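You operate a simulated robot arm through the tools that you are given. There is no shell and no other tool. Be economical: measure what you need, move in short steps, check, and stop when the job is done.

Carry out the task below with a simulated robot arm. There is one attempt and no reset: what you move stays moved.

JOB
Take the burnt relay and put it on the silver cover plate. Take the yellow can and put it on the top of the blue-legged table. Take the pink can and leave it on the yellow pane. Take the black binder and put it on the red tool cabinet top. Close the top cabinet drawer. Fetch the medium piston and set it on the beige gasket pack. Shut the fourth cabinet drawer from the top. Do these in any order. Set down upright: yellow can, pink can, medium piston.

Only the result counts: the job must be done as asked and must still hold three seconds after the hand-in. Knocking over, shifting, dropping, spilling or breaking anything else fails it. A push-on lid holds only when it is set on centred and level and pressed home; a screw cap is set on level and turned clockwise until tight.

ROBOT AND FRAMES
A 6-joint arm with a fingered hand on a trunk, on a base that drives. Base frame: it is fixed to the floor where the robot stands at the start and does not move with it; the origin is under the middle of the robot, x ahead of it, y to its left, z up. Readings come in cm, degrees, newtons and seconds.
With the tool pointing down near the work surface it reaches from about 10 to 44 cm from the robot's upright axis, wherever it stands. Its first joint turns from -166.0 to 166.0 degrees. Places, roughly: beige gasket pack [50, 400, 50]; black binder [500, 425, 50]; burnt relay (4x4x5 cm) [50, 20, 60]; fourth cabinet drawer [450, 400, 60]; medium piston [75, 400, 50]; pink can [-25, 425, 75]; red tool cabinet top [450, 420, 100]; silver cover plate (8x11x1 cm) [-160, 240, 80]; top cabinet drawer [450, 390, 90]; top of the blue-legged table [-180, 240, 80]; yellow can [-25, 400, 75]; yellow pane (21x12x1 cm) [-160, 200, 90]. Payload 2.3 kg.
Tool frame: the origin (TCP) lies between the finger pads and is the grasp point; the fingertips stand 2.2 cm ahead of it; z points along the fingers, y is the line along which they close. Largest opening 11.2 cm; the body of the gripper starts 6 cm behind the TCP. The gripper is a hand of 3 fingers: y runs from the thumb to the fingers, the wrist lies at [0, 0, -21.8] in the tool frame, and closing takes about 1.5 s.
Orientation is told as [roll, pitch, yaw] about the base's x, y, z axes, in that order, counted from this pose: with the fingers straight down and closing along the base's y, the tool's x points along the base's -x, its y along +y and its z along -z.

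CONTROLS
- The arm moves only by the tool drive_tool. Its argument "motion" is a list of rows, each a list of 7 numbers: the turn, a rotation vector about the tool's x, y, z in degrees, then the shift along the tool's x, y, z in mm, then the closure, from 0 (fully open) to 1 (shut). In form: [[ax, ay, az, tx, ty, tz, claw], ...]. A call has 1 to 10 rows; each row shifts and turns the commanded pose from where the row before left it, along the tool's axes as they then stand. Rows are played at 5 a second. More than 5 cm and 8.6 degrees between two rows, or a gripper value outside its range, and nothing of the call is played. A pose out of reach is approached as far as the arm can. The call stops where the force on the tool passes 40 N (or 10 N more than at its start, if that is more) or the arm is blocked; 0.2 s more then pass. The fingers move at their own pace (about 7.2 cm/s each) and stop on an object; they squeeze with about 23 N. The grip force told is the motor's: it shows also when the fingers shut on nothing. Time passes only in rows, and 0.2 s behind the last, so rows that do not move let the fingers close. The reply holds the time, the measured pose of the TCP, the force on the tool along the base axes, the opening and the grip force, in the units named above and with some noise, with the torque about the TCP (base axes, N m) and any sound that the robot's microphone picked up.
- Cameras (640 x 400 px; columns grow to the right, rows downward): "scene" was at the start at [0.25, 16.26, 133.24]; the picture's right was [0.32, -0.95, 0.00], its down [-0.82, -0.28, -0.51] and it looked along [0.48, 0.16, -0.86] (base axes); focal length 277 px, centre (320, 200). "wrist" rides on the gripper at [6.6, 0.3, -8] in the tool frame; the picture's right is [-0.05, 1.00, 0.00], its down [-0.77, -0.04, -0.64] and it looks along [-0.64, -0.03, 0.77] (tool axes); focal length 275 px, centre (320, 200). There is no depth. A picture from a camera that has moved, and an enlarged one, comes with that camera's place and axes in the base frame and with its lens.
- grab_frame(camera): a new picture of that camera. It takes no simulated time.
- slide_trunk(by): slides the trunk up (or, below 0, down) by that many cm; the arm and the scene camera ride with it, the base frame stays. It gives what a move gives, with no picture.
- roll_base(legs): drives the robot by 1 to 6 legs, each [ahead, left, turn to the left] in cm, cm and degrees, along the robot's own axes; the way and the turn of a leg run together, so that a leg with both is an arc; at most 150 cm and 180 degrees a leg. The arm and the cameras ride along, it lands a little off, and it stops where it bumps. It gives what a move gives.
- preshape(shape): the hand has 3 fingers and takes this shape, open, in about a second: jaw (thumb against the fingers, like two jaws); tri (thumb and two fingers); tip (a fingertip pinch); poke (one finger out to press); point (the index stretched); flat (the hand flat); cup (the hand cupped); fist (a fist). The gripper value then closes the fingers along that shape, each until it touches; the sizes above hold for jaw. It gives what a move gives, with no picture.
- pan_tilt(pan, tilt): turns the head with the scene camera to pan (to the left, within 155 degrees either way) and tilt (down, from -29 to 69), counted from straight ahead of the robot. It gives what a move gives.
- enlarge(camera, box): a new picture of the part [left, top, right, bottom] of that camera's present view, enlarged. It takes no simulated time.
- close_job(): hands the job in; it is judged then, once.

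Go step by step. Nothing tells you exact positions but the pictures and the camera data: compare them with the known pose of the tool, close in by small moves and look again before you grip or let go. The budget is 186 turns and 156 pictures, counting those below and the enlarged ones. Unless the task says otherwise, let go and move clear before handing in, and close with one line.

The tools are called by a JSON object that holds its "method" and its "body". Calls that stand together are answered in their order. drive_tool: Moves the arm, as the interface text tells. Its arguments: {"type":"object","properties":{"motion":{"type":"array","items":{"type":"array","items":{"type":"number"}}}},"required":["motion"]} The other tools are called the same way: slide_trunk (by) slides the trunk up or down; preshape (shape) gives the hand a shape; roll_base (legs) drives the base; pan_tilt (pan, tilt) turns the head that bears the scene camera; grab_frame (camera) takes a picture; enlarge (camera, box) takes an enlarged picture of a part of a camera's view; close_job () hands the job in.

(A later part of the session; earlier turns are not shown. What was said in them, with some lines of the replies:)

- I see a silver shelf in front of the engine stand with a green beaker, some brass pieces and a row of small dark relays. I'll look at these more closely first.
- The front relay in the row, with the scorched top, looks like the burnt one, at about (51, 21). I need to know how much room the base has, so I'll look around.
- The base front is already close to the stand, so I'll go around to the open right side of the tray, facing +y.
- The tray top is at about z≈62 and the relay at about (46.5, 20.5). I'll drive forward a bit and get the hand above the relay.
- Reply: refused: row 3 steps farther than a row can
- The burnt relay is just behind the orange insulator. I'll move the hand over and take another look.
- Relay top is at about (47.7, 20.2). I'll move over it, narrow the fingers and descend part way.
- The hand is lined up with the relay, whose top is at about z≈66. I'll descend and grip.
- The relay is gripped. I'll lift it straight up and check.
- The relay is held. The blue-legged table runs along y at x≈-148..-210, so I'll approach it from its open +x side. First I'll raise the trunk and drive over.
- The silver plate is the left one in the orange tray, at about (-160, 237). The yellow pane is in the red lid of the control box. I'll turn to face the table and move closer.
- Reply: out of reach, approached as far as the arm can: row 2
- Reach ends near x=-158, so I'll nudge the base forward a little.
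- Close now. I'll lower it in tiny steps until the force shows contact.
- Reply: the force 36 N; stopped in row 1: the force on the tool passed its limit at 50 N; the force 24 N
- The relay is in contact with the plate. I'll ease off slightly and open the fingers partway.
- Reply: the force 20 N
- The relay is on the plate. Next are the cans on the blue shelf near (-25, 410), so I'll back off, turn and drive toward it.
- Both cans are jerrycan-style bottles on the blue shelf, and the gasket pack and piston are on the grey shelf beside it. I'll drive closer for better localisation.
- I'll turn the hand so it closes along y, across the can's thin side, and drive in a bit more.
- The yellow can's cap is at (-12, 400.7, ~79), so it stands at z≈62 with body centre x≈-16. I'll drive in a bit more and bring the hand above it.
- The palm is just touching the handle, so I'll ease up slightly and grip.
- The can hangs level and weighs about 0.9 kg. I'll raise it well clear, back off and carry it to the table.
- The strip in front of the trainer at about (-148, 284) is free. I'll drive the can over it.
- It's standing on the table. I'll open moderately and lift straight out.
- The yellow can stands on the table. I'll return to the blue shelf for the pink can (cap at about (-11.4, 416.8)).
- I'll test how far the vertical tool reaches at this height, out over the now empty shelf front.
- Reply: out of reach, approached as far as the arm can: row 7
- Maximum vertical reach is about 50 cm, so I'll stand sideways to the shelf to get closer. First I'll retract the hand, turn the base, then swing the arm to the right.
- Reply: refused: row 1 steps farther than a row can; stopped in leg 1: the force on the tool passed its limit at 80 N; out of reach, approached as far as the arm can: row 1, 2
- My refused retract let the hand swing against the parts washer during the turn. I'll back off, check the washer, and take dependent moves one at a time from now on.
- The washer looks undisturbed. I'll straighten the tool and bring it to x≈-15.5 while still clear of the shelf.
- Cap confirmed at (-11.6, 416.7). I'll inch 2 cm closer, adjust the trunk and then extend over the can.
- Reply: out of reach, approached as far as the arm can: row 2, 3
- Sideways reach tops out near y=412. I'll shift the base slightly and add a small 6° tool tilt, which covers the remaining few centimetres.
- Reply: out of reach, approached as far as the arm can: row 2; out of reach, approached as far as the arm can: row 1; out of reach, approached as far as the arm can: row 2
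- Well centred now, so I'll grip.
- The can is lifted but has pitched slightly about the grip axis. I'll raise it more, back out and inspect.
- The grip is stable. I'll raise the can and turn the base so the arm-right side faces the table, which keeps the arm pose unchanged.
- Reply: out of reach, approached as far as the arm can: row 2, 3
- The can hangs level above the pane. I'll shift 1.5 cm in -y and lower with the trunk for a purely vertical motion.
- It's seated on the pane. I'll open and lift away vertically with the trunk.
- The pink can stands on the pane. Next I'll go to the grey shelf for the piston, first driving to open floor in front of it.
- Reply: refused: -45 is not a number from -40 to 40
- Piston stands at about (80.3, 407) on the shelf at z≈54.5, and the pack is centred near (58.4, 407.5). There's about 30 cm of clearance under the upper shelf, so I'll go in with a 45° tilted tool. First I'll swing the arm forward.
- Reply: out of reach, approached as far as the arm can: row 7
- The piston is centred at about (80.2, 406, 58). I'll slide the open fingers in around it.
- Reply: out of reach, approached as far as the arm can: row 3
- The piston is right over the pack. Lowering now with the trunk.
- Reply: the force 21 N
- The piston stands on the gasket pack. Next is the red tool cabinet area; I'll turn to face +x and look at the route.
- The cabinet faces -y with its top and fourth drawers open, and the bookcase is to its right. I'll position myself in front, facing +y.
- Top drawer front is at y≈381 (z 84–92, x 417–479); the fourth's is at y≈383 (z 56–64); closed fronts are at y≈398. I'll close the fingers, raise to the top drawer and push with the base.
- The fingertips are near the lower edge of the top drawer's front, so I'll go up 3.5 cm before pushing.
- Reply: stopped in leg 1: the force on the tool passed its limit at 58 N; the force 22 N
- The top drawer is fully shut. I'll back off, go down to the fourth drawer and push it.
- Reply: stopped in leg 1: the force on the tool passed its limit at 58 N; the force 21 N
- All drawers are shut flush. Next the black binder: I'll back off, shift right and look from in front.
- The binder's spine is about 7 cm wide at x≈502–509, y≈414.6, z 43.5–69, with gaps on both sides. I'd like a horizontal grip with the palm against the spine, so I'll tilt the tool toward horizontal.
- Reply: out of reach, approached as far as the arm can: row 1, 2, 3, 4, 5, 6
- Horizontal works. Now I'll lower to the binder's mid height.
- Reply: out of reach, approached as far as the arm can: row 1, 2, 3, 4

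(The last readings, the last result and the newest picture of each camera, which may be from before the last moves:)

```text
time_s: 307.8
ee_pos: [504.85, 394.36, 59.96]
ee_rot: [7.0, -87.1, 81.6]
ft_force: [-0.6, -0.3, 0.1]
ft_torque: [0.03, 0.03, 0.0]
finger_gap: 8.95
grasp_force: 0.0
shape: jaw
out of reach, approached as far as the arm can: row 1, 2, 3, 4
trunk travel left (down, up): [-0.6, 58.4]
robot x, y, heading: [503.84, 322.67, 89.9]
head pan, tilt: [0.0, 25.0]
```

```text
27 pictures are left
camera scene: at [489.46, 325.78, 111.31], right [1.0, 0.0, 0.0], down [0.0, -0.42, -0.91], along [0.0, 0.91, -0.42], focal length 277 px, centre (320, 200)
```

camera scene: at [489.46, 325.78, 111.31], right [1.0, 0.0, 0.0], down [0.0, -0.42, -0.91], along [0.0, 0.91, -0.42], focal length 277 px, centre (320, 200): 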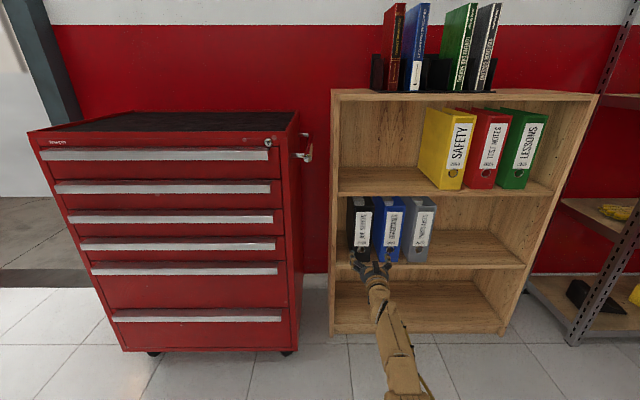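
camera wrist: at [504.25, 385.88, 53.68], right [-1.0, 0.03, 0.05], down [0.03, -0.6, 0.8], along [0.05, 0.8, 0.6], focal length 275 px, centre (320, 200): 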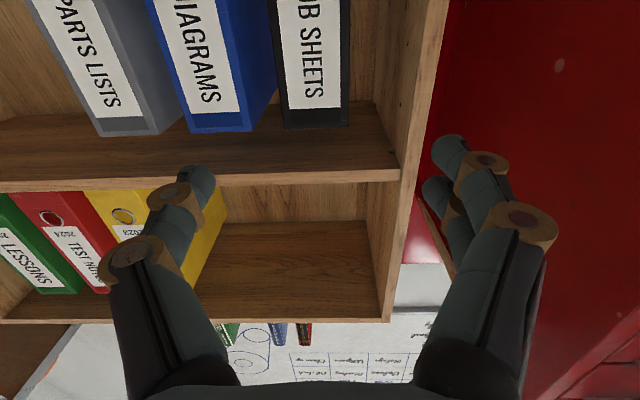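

{"method": "drive_tool", "body": {"motion": [[0, 0, 0, 0, 0, -40, 0.2], [0, 0, 0, 0, 0, -40, 0.2], [0, 0, 0, 38, 0, 0, 0.2], [0, 0, 0, 0, 0, 0, 0.2]]}}

{"method": "roll_base", "body": {"legs": [[18, -1, 0]]}}

{"method": "grab_frame", "body": {"camera": "wrist"}}

```text
time_s: 308.8
ee_pos: [504.85, 393.8, 56.02]
ee_rot: [8.0, -87.1, 81.1]
ft_force: [0.3, 0.2, 0.5]
ft_torque: [-0.02, -0.01, -0.01]
finger_gap: 8.94
grasp_force: 0.1
shape: jaw
out of reach, approached as far as the arm can: row 1, 2
trunk travel left (down, up): [-0.6, 58.4]
robot x, y, heading: [503.35, 322.58, 89.7]
head pan, tilt: [0.0, 25.0]
```

```text
time_s: 310.3
ee_pos: [505.71, 412.08, 56.06]
ee_rot: [8.3, -87.2, 80.8]
ft_force: [0.8, 0.1, 0.7]
ft_torque: [-0.01, 0.02, -0.03]
finger_gap: 8.93
grasp_force: 0.1
shape: jaw
trunk travel left (down, up): [-0.6, 58.4]
robot x, y, heading: [504.51, 340.78, 89.8]
head pan, tilt: [0.0, 25.0]
```

```text
26 pictures are left
camera wrist: at [505.35, 403.76, 49.84], right [-1.0, 0.02, 0.05], down [0.03, -0.6, 0.8], along [0.04, 0.8, 0.6], focal length 275 px, centre (320, 200)
```

wrist: 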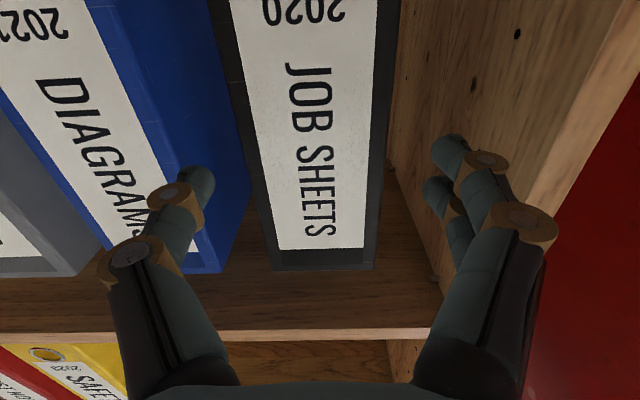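

{"method": "roll_base", "body": {"legs": [[5, 0, 0]]}}

{"method": "grab_frame", "body": {"camera": "wrist"}}

```text
time_s: 311.3
ee_pos: [505.88, 417.05, 56.13]
ee_rot: [8.3, -87.0, 80.9]
ft_force: [0.1, -0.3, 0.0]
ft_torque: [-0.01, 0.01, -0.01]
finger_gap: 8.94
grasp_force: 0.0
shape: jaw
trunk travel left (down, up): [-0.6, 58.4]
robot x, y, heading: [504.63, 345.91, 89.6]
head pan, tilt: [0.0, 25.0]
```

```text
25 pictures are left
camera wrist: at [505.32, 408.8, 49.84], right [-1.0, 0.01, 0.05], down [0.03, -0.6, 0.8], along [0.04, 0.8, 0.6], focal length 275 px, centre (320, 200)
```

wrist: 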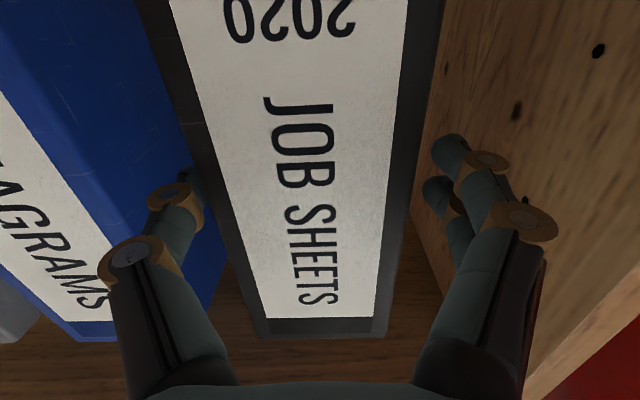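

{"method": "roll_base", "body": {"legs": [[3.8, 0, 0]]}}

{"method": "drive_tool", "body": {"motion": [[0, 0, 0, 0, 0, 0, 0.4], [0, 0, 0, 0, 0, 0, 0.6], [0, 0, 0, 0, 0, 0, 0.8], [0, 0, 0, 0, 0, 0, 1], [0, 0, 0, 0, 0, 0, 1], [0, 0, 0, 0, 0, 0, 1]]}}

{"method": "grab_frame", "body": {"camera": "wrist"}}

```text
time_s: 312.1
ee_pos: [505.91, 420.96, 56.17]
ee_rot: [8.3, -87.1, 81.0]
ft_force: [0.2, 0.5, 0.1]
ft_torque: [0.05, -0.01, 0.07]
finger_gap: 8.94
grasp_force: 0.0
shape: jaw
trunk travel left (down, up): [-0.6, 58.4]
robot x, y, heading: [505.12, 349.24, 89.6]
head pan, tilt: [0.0, 25.0]
```

```text
time_s: 313.5
ee_pos: [505.83, 421.04, 56.19]
ee_rot: [8.4, -87.1, 80.7]
ft_force: [2.8, 0.4, 0.3]
ft_torque: [0.02, 0.01, 0.03]
finger_gap: 7.11
grasp_force: 22.7
shape: jaw
trunk travel left (down, up): [-0.6, 58.4]
robot x, y, heading: [504.38, 349.34, 89.9]
head pan, tilt: [0.0, 25.0]
```

```text
24 pictures are left
camera wrist: at [505.32, 412.61, 49.83], right [-1.0, 0.01, 0.05], down [0.03, -0.6, 0.8], along [0.04, 0.8, 0.6], focal length 275 px, centre (320, 200)
```

wrist: 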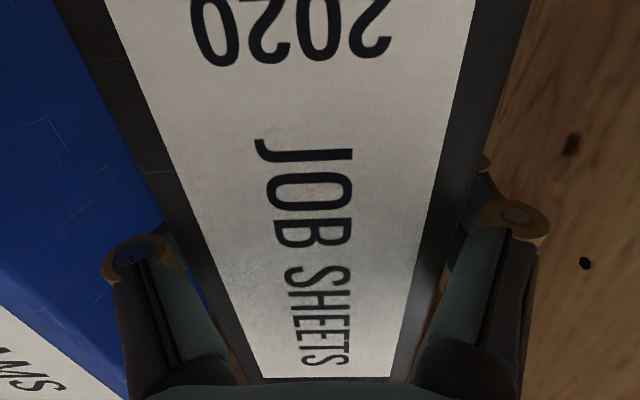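

{"method": "drive_tool", "body": {"motion": [[0, 0, 0, 0, 0, 0, 0.3], [0, 0, 0, 0, 0, 0, 0.2], [0, 0, 0, 0, 0, 0, 0.2]]}}

{"method": "roll_base", "body": {"legs": [[1.2, 0, 0]]}}

{"method": "drive_tool", "body": {"motion": [[0, 0, 0, 0, 0, 0, 0.4], [0, 0, 0, 0, 0, 0, 0.6], [0, 0, 0, 0, 0, 0, 0.8], [0, 0, 0, 0, 0, 0, 1], [0, 0, 0, 0, 0, 0, 1], [0, 0, 0, 0, 0, 0, 1]]}}

{"method": "slide_trunk", "body": {"by": 1.0}}

{"method": "grab_frame", "body": {"camera": "wrist"}}

```text
time_s: 314.3
ee_pos: [505.87, 420.88, 56.24]
ee_rot: [8.1, -87.1, 81.2]
ft_force: [0.0, 0.7, -0.5]
ft_torque: [0.0, 0.0, -0.01]
finger_gap: 8.93
grasp_force: 0.1
shape: jaw
trunk travel left (down, up): [-0.6, 58.4]
robot x, y, heading: [504.68, 349.84, 90.0]
head pan, tilt: [0.0, 25.0]
```

```text
time_s: 315.1
ee_pos: [505.85, 422.21, 56.16]
ee_rot: [8.4, -87.1, 81.0]
ft_force: [1.3, -0.8, 1.0]
ft_torque: [0.0, -0.01, -0.02]
finger_gap: 8.96
grasp_force: 0.0
shape: jaw
trunk travel left (down, up): [-0.6, 58.4]
robot x, y, heading: [504.8, 350.53, 90.1]
head pan, tilt: [0.0, 25.0]
```

```text
time_s: 316.5
ee_pos: [505.9, 422.15, 56.22]
ee_rot: [8.3, -87.2, 81.1]
ft_force: [-0.7, -5.4, -0.6]
ft_torque: [-0.02, 0.01, 0.19]
finger_gap: 7.6
grasp_force: 22.9
shape: jaw
trunk travel left (down, up): [-0.6, 58.4]
robot x, y, heading: [504.7, 350.63, 90.0]
head pan, tilt: [0.0, 25.0]
```

```text
time_s: 317.1
ee_pos: [505.84, 422.1, 56.35]
ee_rot: [8.0, -86.2, 81.3]
ft_force: [0.5, -8.5, -9.5]
ft_torque: [0.1, -0.05, 0.04]
finger_gap: 7.53
grasp_force: 23.5
shape: jaw
trunk travel left (down, up): [-1.6, 57.4]
robot x, y, heading: [504.69, 350.59, 89.7]
head pan, tilt: [0.0, 25.0]
stopped: the force on the tool passed its limit at 41 N (the readings are from after the stop); the commanded pose is now the measured one
```

```text
23 pictures are left
camera wrist: at [505.26, 413.65, 50.24], right [-1.0, 0.02, 0.06], down [0.04, -0.58, 0.81], along [0.05, 0.81, 0.58], focal length 275 px, centre (320, 200)
```

wrist: 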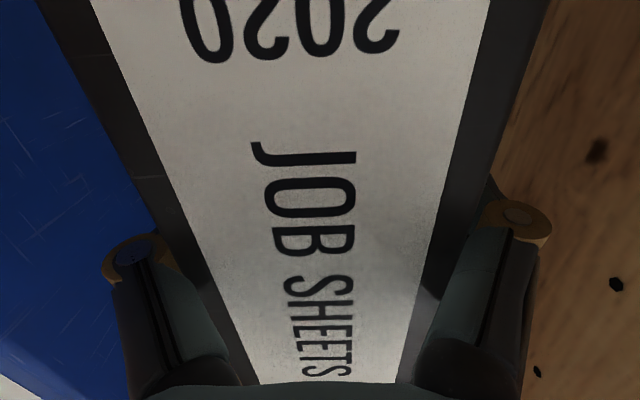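

{"method": "drive_tool", "body": {"motion": [[0, 0, 0, -3, 0, 0, 1], [0, 0, 0, -3, 0, 0, 1], [0, 0, 0, 0, 0, 0, 1]]}}

{"method": "enlarge", "body": {"camera": "scene", "box": [300, 160, 480, 300]}}

```text
time_s: 317.6
ee_pos: [505.79, 422.07, 56.58]
ee_rot: [9.1, -85.7, 80.2]
ft_force: [-0.1, -11.5, -11.4]
ft_torque: [0.14, -0.05, 0.12]
finger_gap: 7.5
grasp_force: 22.8
shape: jaw
trunk travel left (down, up): [-1.6, 57.4]
robot x, y, heading: [504.83, 350.57, 89.5]
head pan, tilt: [0.0, 25.0]
stopped in row 2: the force on the tool passed its limit at 44 N (the readings are from after the stop); the commanded pose is now the measured one
```

```text
2.86 times, centred on (390, 230) of scene
camera zoom: at [490.54, 354.05, 112.33], right [1.0, 0.0, 0.0], down [0.0, -0.42, -0.91], along [0.0, 0.91, -0.42], focal length 792 px, centre (120, 114)
```

zoom: 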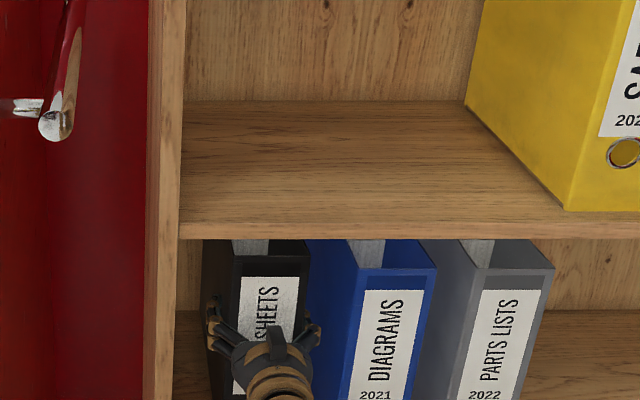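

Lifting in place trips the force limit, so I'll try sliding the binder straight out along its shelf first.

{"method": "roll_base", "body": {"legs": [[-4, 0, 0]]}}

{"method": "grab_frame", "body": {"camera": "wrist"}}

```text
time_s: 318.5
ee_pos: [505.81, 418.05, 56.71]
ee_rot: [8.7, -86.0, 80.7]
ft_force: [-0.4, -1.6, -7.3]
ft_torque: [-0.19, -0.13, 0.02]
finger_gap: 7.52
grasp_force: 22.9
shape: jaw
trunk travel left (down, up): [-1.6, 57.4]
robot x, y, heading: [504.7, 346.85, 89.8]
head pan, tilt: [0.0, 25.0]
```

```text
21 pictures are left
camera wrist: at [505.25, 409.65, 50.6], right [-1.0, 0.02, 0.06], down [0.04, -0.58, 0.81], along [0.05, 0.81, 0.58], focal length 275 px, centre (320, 200)
```

wrist: 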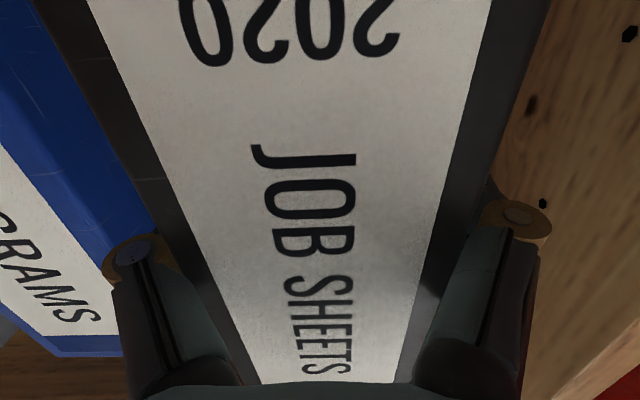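

It slides out nicely with the hand. I'll try a small lift again.

{"method": "slide_trunk", "body": {"by": 0.6}}

```text
time_s: 319.1
ee_pos: [505.8, 418.23, 57.3]
ee_rot: [8.6, -85.9, 80.5]
ft_force: [0.6, -0.6, -8.4]
ft_torque: [-0.38, -0.09, 0.0]
finger_gap: 7.51
grasp_force: 23.3
shape: jaw
trunk travel left (down, up): [-2.2, 56.8]
robot x, y, heading: [504.55, 346.83, 89.7]
head pan, tilt: [0.0, 25.0]
```

{"method": "slide_trunk", "body": {"by": 1}}

{"method": "grab_frame", "body": {"camera": "wrist"}}

```text
time_s: 319.7
ee_pos: [505.78, 418.24, 58.2]
ee_rot: [8.5, -85.8, 80.6]
ft_force: [0.9, -1.7, -9.6]
ft_torque: [-0.64, -0.04, -0.03]
finger_gap: 7.56
grasp_force: 22.9
shape: jaw
trunk travel left (down, up): [-3.2, 55.8]
robot x, y, heading: [504.83, 346.88, 90.0]
head pan, tilt: [0.0, 25.0]
```

```text
20 pictures are left
camera wrist: at [505.24, 409.67, 52.15], right [-1.0, 0.02, 0.06], down [0.04, -0.58, 0.81], along [0.05, 0.81, 0.58], focal length 275 px, centre (320, 200)
```

wrist: 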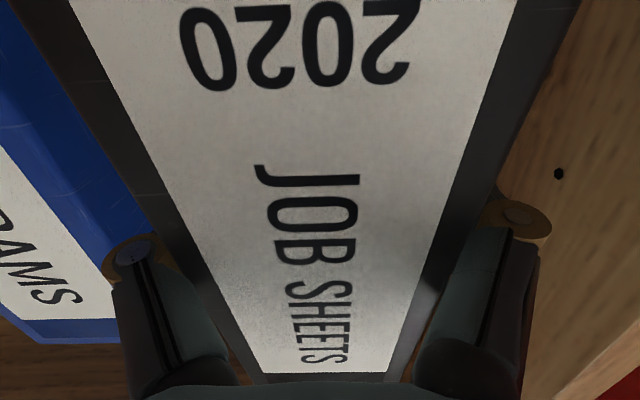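

The front is lifted with the rear pivoting, and the palm will stop further rotation. I'll pull it out fully.

{"method": "slide_trunk", "body": {"by": 1}}

{"method": "roll_base", "body": {"legs": [[-15, 0, 0]]}}

{"method": "grab_frame", "body": {"camera": "wrist"}}

{"method": "enlarge", "body": {"camera": "scene", "box": [280, 150, 500, 320]}}

```text
time_s: 320.2
ee_pos: [505.77, 418.29, 59.29]
ee_rot: [8.7, -85.9, 80.7]
ft_force: [-0.4, -0.9, -9.1]
ft_torque: [-0.73, -0.04, -0.04]
finger_gap: 7.54
grasp_force: 23.2
shape: jaw
trunk travel left (down, up): [-4.2, 54.8]
robot x, y, heading: [504.66, 346.9, 89.6]
head pan, tilt: [0.0, 25.0]
```

```text
time_s: 321.6
ee_pos: [505.61, 403.27, 59.33]
ee_rot: [8.5, -86.0, 80.8]
ft_force: [0.2, -1.3, -9.6]
ft_torque: [-0.58, -0.08, -0.04]
finger_gap: 7.52
grasp_force: 22.7
shape: jaw
trunk travel left (down, up): [-4.2, 54.8]
robot x, y, heading: [504.77, 331.88, 89.9]
head pan, tilt: [0.0, 25.0]
```

```text
19 pictures are left
camera wrist: at [505.08, 394.7, 53.16], right [-1.0, 0.01, 0.06], down [0.04, -0.58, 0.81], along [0.04, 0.81, 0.58], focal length 275 px, centre (320, 200)
```

wrist: 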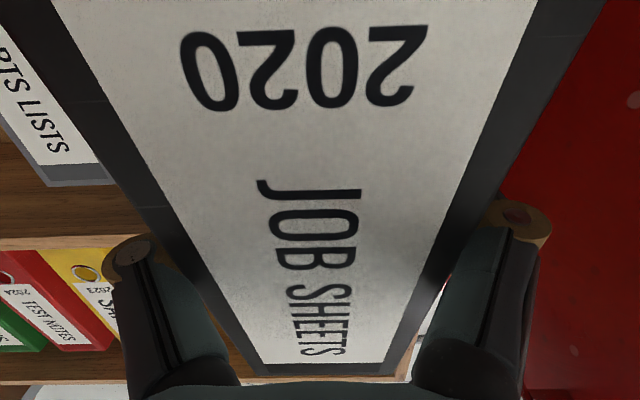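

```text
2.35 times, centred on (390, 235) of scene
camera zoom: at [490.48, 335.15, 114.92], right [1.0, 0.0, 0.0], down [0.0, -0.42, -0.91], along [0.0, 0.91, -0.42], focal length 652 px, centre (155, 118)
```

zoom: 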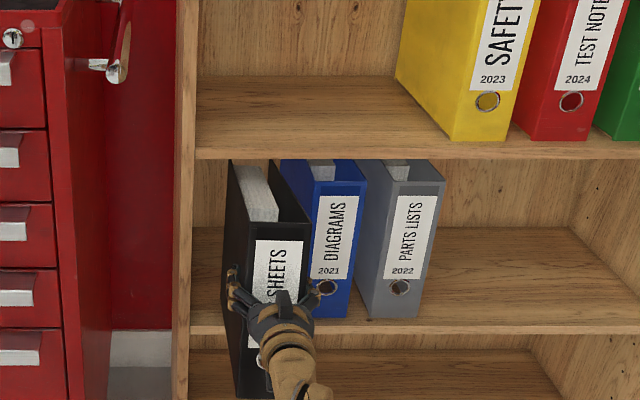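

{"method": "roll_base", "body": {"legs": [[-25, 0, 0]]}}

{"method": "slide_trunk", "body": {"by": 20}}

{"method": "enlarge", "body": {"camera": "scene", "box": [260, 140, 500, 340]}}

```text
time_s: 323.4
ee_pos: [505.71, 378.17, 59.24]
ee_rot: [8.6, -85.9, 80.7]
ft_force: [0.1, 0.0, -11.3]
ft_torque: [-0.69, 0.0, -0.01]
finger_gap: 7.46
grasp_force: 23.3
shape: jaw
trunk travel left (down, up): [-4.2, 54.8]
robot x, y, heading: [504.65, 307.12, 89.8]
head pan, tilt: [0.0, 25.0]
```

```text
time_s: 325.6
ee_pos: [505.54, 378.28, 79.13]
ee_rot: [8.6, -86.0, 80.7]
ft_force: [0.1, 0.6, -12.1]
ft_torque: [-0.69, 0.01, -0.01]
finger_gap: 7.44
grasp_force: 23.3
shape: jaw
trunk travel left (down, up): [-24.2, 34.8]
robot x, y, heading: [504.46, 306.8, 90.0]
head pan, tilt: [0.0, 25.0]
```

```text
2.00 times, centred on (380, 240) of scene
camera zoom: at [490.42, 310.26, 134.91], right [1.0, 0.0, 0.0], down [0.0, -0.42, -0.91], along [0.0, 0.91, -0.42], focal length 554 px, centre (200, 120)
```

zoom: 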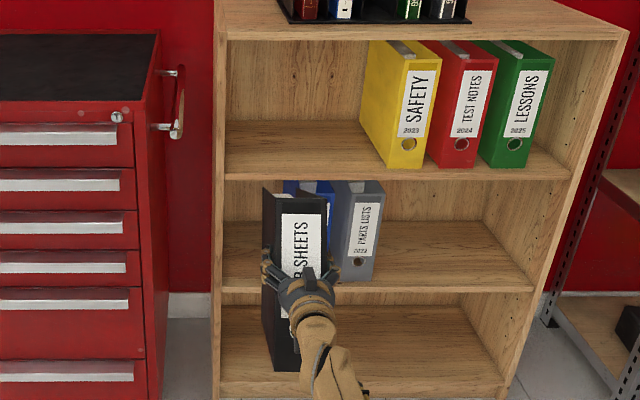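

The binder is held steady at about 1.1 kg. I'll raise it above the cabinet top and shift left.

{"method": "slide_trunk", "body": {"by": 34.5}}

{"method": "drive_tool", "body": {"motion": [[0, 0, 0, -40, 0, 0, 1], [0, 0, 0, -40, 0, 0, 1], [0, -7, 0, 0, 0, 0, 1], [0, -7, 0, 0, 0, 0, 1], [0, 0, 0, 0, 0, 0, 1]]}}

{"method": "roll_base", "body": {"legs": [[0, 50, 0]]}}

{"method": "grab_frame", "body": {"camera": "wrist"}}

{"method": "grab_frame", "body": {"camera": "scene"}}

```text
time_s: 329.0
ee_pos: [505.71, 378.35, 113.71]
ee_rot: [8.7, -85.7, 80.7]
ft_force: [-0.3, 0.4, -11.3]
ft_torque: [-0.75, 0.02, 0.0]
finger_gap: 7.44
grasp_force: 23.4
shape: jaw
trunk travel left (down, up): [-58.7, 0.3]
robot x, y, heading: [504.68, 306.75, 90.0]
head pan, tilt: [0.0, 25.0]
```

```text
time_s: 330.2
ee_pos: [504.66, 379.0, 121.5]
ee_rot: [162.2, -87.4, -70.0]
ft_force: [-0.1, 0.3, -10.9]
ft_torque: [-0.71, -0.03, -0.03]
finger_gap: 7.47
grasp_force: 23.0
shape: jaw
out of reach, approached as far as the arm can: row 3, 4
trunk travel left (down, up): [-58.7, 0.3]
robot x, y, heading: [504.65, 306.93, 89.8]
head pan, tilt: [0.0, 25.0]
```

```text
time_s: 333.1
ee_pos: [454.22, 379.2, 121.45]
ee_rot: [161.9, -87.4, -69.2]
ft_force: [0.3, 0.3, -10.6]
ft_torque: [-0.75, 0.0, 0.03]
finger_gap: 7.43
grasp_force: 22.9
shape: jaw
trunk travel left (down, up): [-58.7, 0.3]
robot x, y, heading: [454.84, 306.94, 90.2]
head pan, tilt: [0.0, 25.0]
```

```text
16 pictures are left
camera wrist: at [454.16, 371.27, 114.42], right [-1.0, -0.05, 0.06], down [0.08, -0.67, 0.74], along [0.01, 0.74, 0.67], focal length 275 px, centre (320, 200)
```

wrist: 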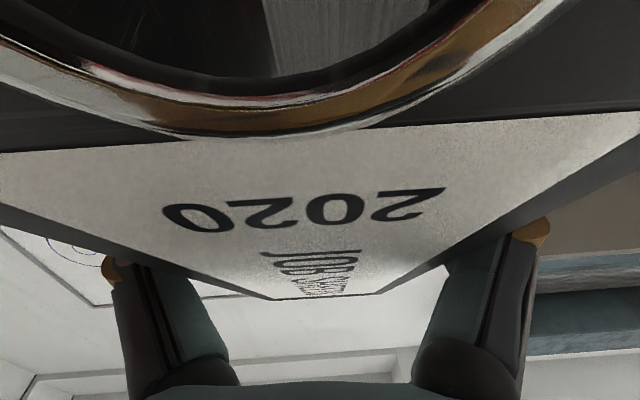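

```text
15 pictures are left
camera scene: at [440.42, 310.27, 169.41], right [1.0, 0.0, 0.0], down [0.0, -0.42, -0.91], along [0.0, 0.91, -0.42], focal length 277 px, centre (320, 200)
```

scene: 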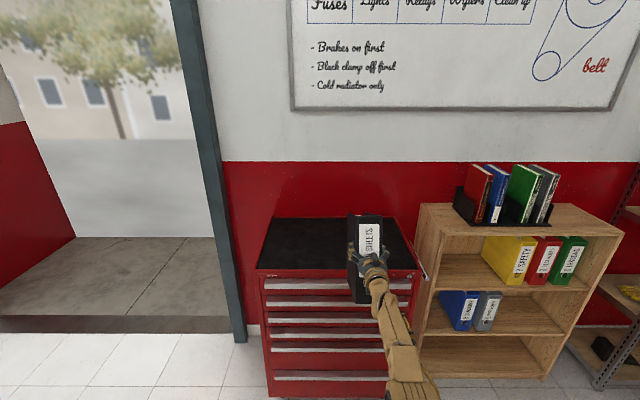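

The binder hangs rear-down about 23°. It should level itself when lowered onto the cabinet top, so I'll gain a bit more height and move over it.

{"method": "drive_tool", "body": {"motion": [[0, 0, 0, -10, 0, -40, 1], [0, 0, 0, -40, 0, -10, 1], [0, 0, 0, -20, 0, 0, 1], [0, 0, 0, 0, 0, 0, 1]]}}

{"method": "grab_frame", "body": {"camera": "scene"}}

```text
time_s: 334.1
ee_pos: [454.66, 378.83, 127.76]
ee_rot: [161.1, -87.3, -68.6]
ft_force: [0.2, -0.4, -10.6]
ft_torque: [-0.8, -0.04, -0.02]
finger_gap: 7.44
grasp_force: 23.2
shape: jaw
out of reach, approached as far as the arm can: row 1, 2
trunk travel left (down, up): [-58.7, 0.3]
robot x, y, heading: [454.44, 306.77, 90.2]
head pan, tilt: [0.0, 25.0]
```

```text
14 pictures are left
camera scene: at [440.44, 310.29, 169.41], right [1.0, 0.0, 0.0], down [0.0, -0.42, -0.91], along [0.0, 0.91, -0.42], focal length 277 px, centre (320, 200)
```

scene: 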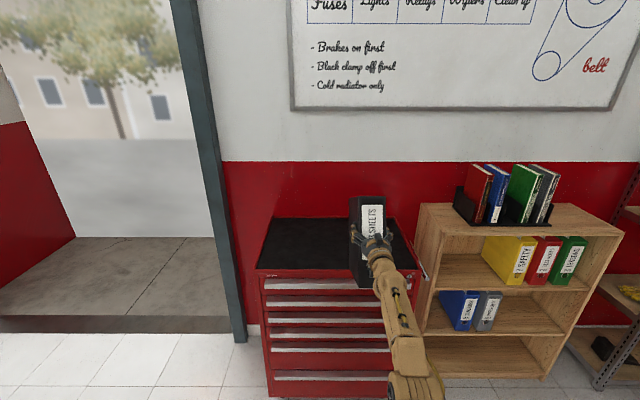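

{"method": "roll_base", "body": {"legs": [[34, 0, 0]]}}

{"method": "pan_tilt", "body": {"pan": 0, "tilt": 35}}

{"method": "grab_frame", "body": {"camera": "scene"}}

```text
time_s: 336.4
ee_pos: [453.86, 413.06, 127.65]
ee_rot: [161.6, -87.4, -68.6]
ft_force: [1.0, -0.8, -10.1]
ft_torque: [-0.72, -0.05, 0.01]
finger_gap: 7.4
grasp_force: 23.0
shape: jaw
trunk travel left (down, up): [-58.7, 0.3]
robot x, y, heading: [454.14, 340.99, 90.3]
head pan, tilt: [0.0, 25.0]
```

```text
time_s: 337.1
ee_pos: [453.83, 413.05, 127.74]
ee_rot: [161.0, -87.4, -67.9]
ft_force: [0.2, -0.3, -11.6]
ft_torque: [-0.75, -0.02, -0.01]
finger_gap: 7.41
grasp_force: 22.8
shape: jaw
trunk travel left (down, up): [-58.7, 0.3]
robot x, y, heading: [454.3, 341.08, 90.7]
head pan, tilt: [0.0, 35.0]
```

```text
13 pictures are left
camera scene: at [440.2, 343.98, 167.84], right [1.0, 0.01, 0.0], down [0.01, -0.57, -0.82], along [-0.01, 0.82, -0.57], focal length 277 px, centre (320, 200)
```

scene: 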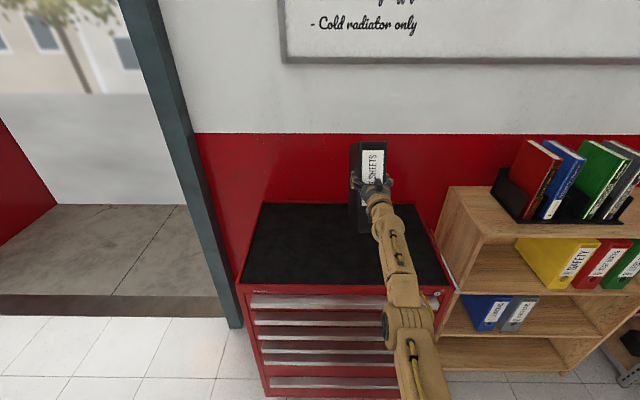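

{"method": "slide_trunk", "body": {"by": -8}}

{"method": "slide_trunk", "body": {"by": -1.5}}

{"method": "slide_trunk", "body": {"by": -1.5}}

```text
time_s: 338.2
ee_pos: [453.84, 412.98, 119.69]
ee_rot: [161.6, -87.3, -68.5]
ft_force: [-0.1, 0.0, -10.8]
ft_torque: [-0.78, -0.01, 0.01]
finger_gap: 7.44
grasp_force: 22.3
shape: jaw
trunk travel left (down, up): [-50.7, 8.3]
robot x, y, heading: [453.99, 341.15, 90.7]
head pan, tilt: [0.0, 35.0]
```

```text
time_s: 338.9
ee_pos: [453.93, 412.62, 118.68]
ee_rot: [164.2, -86.9, -71.0]
ft_force: [0.1, -4.7, 3.7]
ft_torque: [0.1, 0.05, 0.0]
finger_gap: 7.42
grasp_force: 22.8
shape: jaw
trunk travel left (down, up): [-49.2, 9.8]
robot x, y, heading: [454.45, 340.91, 90.6]
head pan, tilt: [0.0, 35.0]
```

```text
time_s: 339.5
ee_pos: [453.92, 412.89, 116.79]
ee_rot: [160.7, -87.4, -67.8]
ft_force: [0.6, 0.9, -6.0]
ft_torque: [0.07, 0.0, 0.01]
finger_gap: 7.39
grasp_force: 22.8
shape: jaw
trunk travel left (down, up): [-47.7, 11.3]
robot x, y, heading: [454.22, 341.02, 90.7]
head pan, tilt: [0.0, 35.0]
```

Rear contact has been made and the binder is levelling. I'll continue lowering in small steps.

{"method": "slide_trunk", "body": {"by": -1.2}}

{"method": "slide_trunk", "body": {"by": -1.2}}

{"method": "grab_frame", "body": {"camera": "wrist"}}

```text
time_s: 340.1
ee_pos: [453.89, 412.97, 115.6]
ee_rot: [162.0, -87.2, -68.8]
ft_force: [0.5, -0.3, -4.1]
ft_torque: [0.11, -0.04, 0.0]
finger_gap: 7.38
grasp_force: 23.4
shape: jaw
trunk travel left (down, up): [-46.5, 12.5]
robot x, y, heading: [454.44, 340.9, 90.7]
head pan, tilt: [0.0, 35.0]
```

```text
time_s: 340.7
ee_pos: [453.84, 412.87, 114.4]
ee_rot: [161.8, -87.2, -68.8]
ft_force: [-0.4, -0.4, -4.5]
ft_torque: [0.15, -0.03, -0.02]
finger_gap: 7.39
grasp_force: 22.9
shape: jaw
trunk travel left (down, up): [-45.3, 13.7]
robot x, y, heading: [454.31, 340.99, 90.5]
head pan, tilt: [0.0, 35.0]
```

```text
12 pictures are left
camera wrist: at [453.79, 405.1, 107.35], right [-1.0, -0.06, 0.06], down [0.08, -0.67, 0.74], along [0.0, 0.74, 0.67], focal length 275 px, centre (320, 200)
```

wrist: 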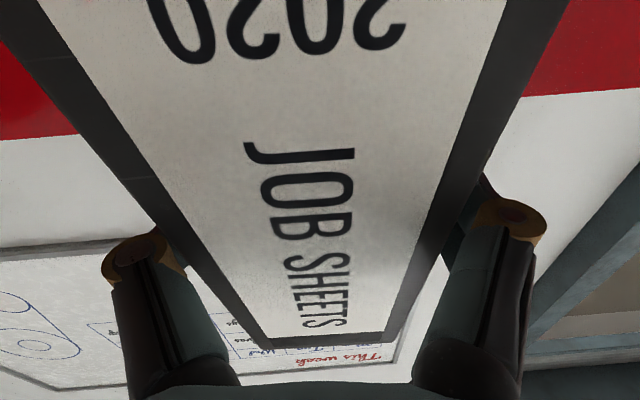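

{"method": "slide_trunk", "body": {"by": -1.2}}

{"method": "slide_trunk", "body": {"by": -1.0}}

{"method": "slide_trunk", "body": {"by": -0.6}}

```text
time_s: 341.3
ee_pos: [453.82, 412.94, 113.27]
ee_rot: [161.8, -87.4, -68.8]
ft_force: [0.0, -0.5, -5.2]
ft_torque: [0.12, -0.04, -0.03]
finger_gap: 7.41
grasp_force: 22.9
shape: jaw
trunk travel left (down, up): [-44.1, 14.9]
robot x, y, heading: [454.4, 341.29, 90.4]
head pan, tilt: [0.0, 35.0]
```

```text
time_s: 341.9
ee_pos: [453.82, 412.76, 112.45]
ee_rot: [162.7, -87.2, -69.7]
ft_force: [0.1, -0.9, -1.0]
ft_torque: [0.23, -0.05, -0.03]
finger_gap: 7.42
grasp_force: 22.6
shape: jaw
trunk travel left (down, up): [-43.1, 15.9]
robot x, y, heading: [454.24, 340.89, 90.4]
head pan, tilt: [0.0, 35.0]
```

```text
time_s: 342.4
ee_pos: [453.83, 412.57, 112.16]
ee_rot: [164.9, -86.9, -71.8]
ft_force: [0.6, 10.8, 22.8]
ft_torque: [0.48, -0.06, 0.05]
finger_gap: 7.39
grasp_force: 23.2
shape: jaw
trunk travel left (down, up): [-42.5, 16.5]
robot x, y, heading: [454.54, 341.13, 90.5]
head pan, tilt: [0.0, 35.0]
```

{"method": "slide_trunk", "body": {"by": 0.3}}

{"method": "grab_frame", "body": {"camera": "wrist"}}

{"method": "enlarge", "body": {"camera": "scene", "box": [230, 110, 470, 300]}}

```text
time_s: 342.9
ee_pos: [453.79, 412.65, 112.17]
ee_rot: [163.4, -87.1, -70.2]
ft_force: [0.0, 6.7, 18.1]
ft_torque: [0.35, -0.03, 0.07]
finger_gap: 7.37
grasp_force: 23.0
shape: jaw
trunk travel left (down, up): [-42.8, 16.2]
robot x, y, heading: [454.43, 340.61, 90.4]
head pan, tilt: [0.0, 35.0]
```

```text
11 pictures are left
camera wrist: at [453.78, 404.9, 105.06], right [-1.0, -0.06, 0.06], down [0.08, -0.67, 0.74], along [0.0, 0.74, 0.67], focal length 275 px, centre (320, 200)
```

wrist: 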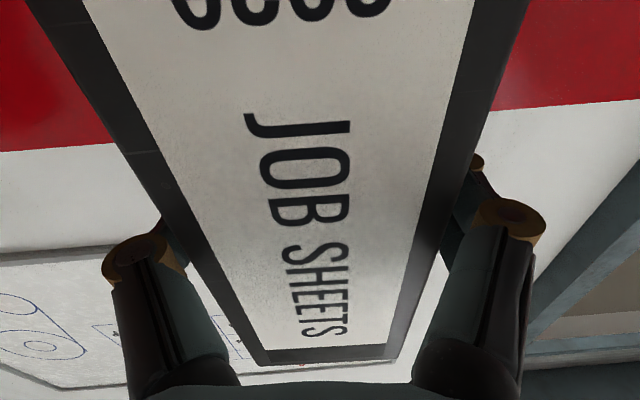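

```text
2.11 times, centred on (350, 205) of scene
camera zoom: at [440.19, 343.41, 151.95], right [1.0, 0.01, 0.0], down [0.01, -0.57, -0.82], along [-0.01, 0.82, -0.57], focal length 583 px, centre (257, 190)
```

zoom: 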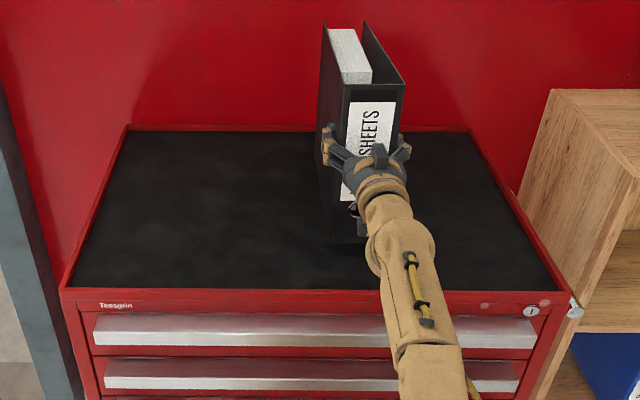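

It stands on the cabinet top. I'll release and back straight out.

{"method": "drive_tool", "body": {"motion": [[0, 0, 0, 0, 0, 0, 0.5], [0, 0, 0, 0, 0, 0, 0.3], [0, 0, 0, 0, 0, 0, 0.1], [0, 0, 0, 0, 0, 0, 0], [0, 0, 0, 0, 0, 0, 0], [0, 0, 0, 0, 0, 0, 0]]}}

{"method": "grab_frame", "body": {"camera": "wrist"}}

```text
time_s: 344.4
ee_pos: [453.85, 412.89, 111.97]
ee_rot: [161.8, -87.2, -68.6]
ft_force: [1.3, -0.4, -1.7]
ft_torque: [0.06, 0.04, -0.01]
finger_gap: 11.16
grasp_force: 0.1
shape: jaw
trunk travel left (down, up): [-42.8, 16.2]
robot x, y, heading: [454.51, 340.91, 90.9]
head pan, tilt: [0.0, 35.0]
```

```text
9 pictures are left
camera wrist: at [453.84, 405.03, 104.93], right [-1.0, -0.06, 0.06], down [0.08, -0.67, 0.74], along [0.0, 0.74, 0.67], focal length 275 px, centre (320, 200)
```

wrist: 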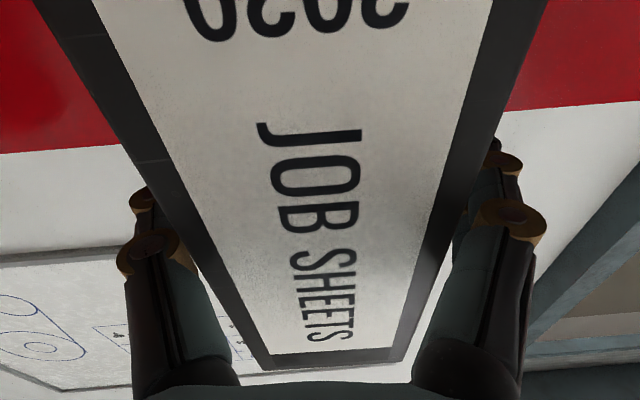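

{"method": "roll_base", "body": {"legs": [[-35, 0, 0]]}}

{"method": "enlarge", "body": {"camera": "scene", "box": [240, 120, 480, 320]}}

```text
time_s: 346.6
ee_pos: [454.13, 377.45, 112.14]
ee_rot: [162.5, -87.2, -69.6]
ft_force: [-0.2, 0.3, -0.1]
ft_torque: [-0.05, -0.04, 0.01]
finger_gap: 11.16
grasp_force: 0.1
shape: jaw
trunk travel left (down, up): [-42.8, 16.2]
robot x, y, heading: [454.63, 305.83, 90.6]
head pan, tilt: [0.0, 35.0]
```

```text
2.00 times, centred on (360, 220) of scene
camera zoom: at [440.58, 308.43, 151.95], right [1.0, 0.01, 0.0], down [0.01, -0.57, -0.82], along [-0.01, 0.82, -0.57], focal length 554 px, centre (240, 160)
```

zoom: 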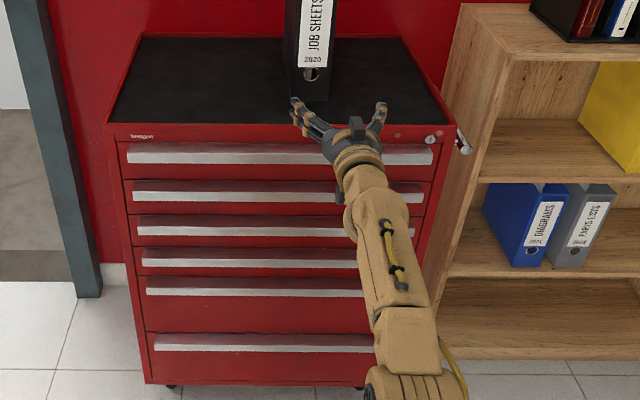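

The binder stands on the cabinet top, all drawers look flush, and every other item was checked in place when I let go of it. Handing in.

{"method": "close_job", "body": {}}

```text
The job is handed in.
```

The job is handed in: all seven tasks were carried out and looked right in the last pictures of each. One slip on the way: the hand bumped the parts washer while turning, and the washer looked undisturbed afterwards.
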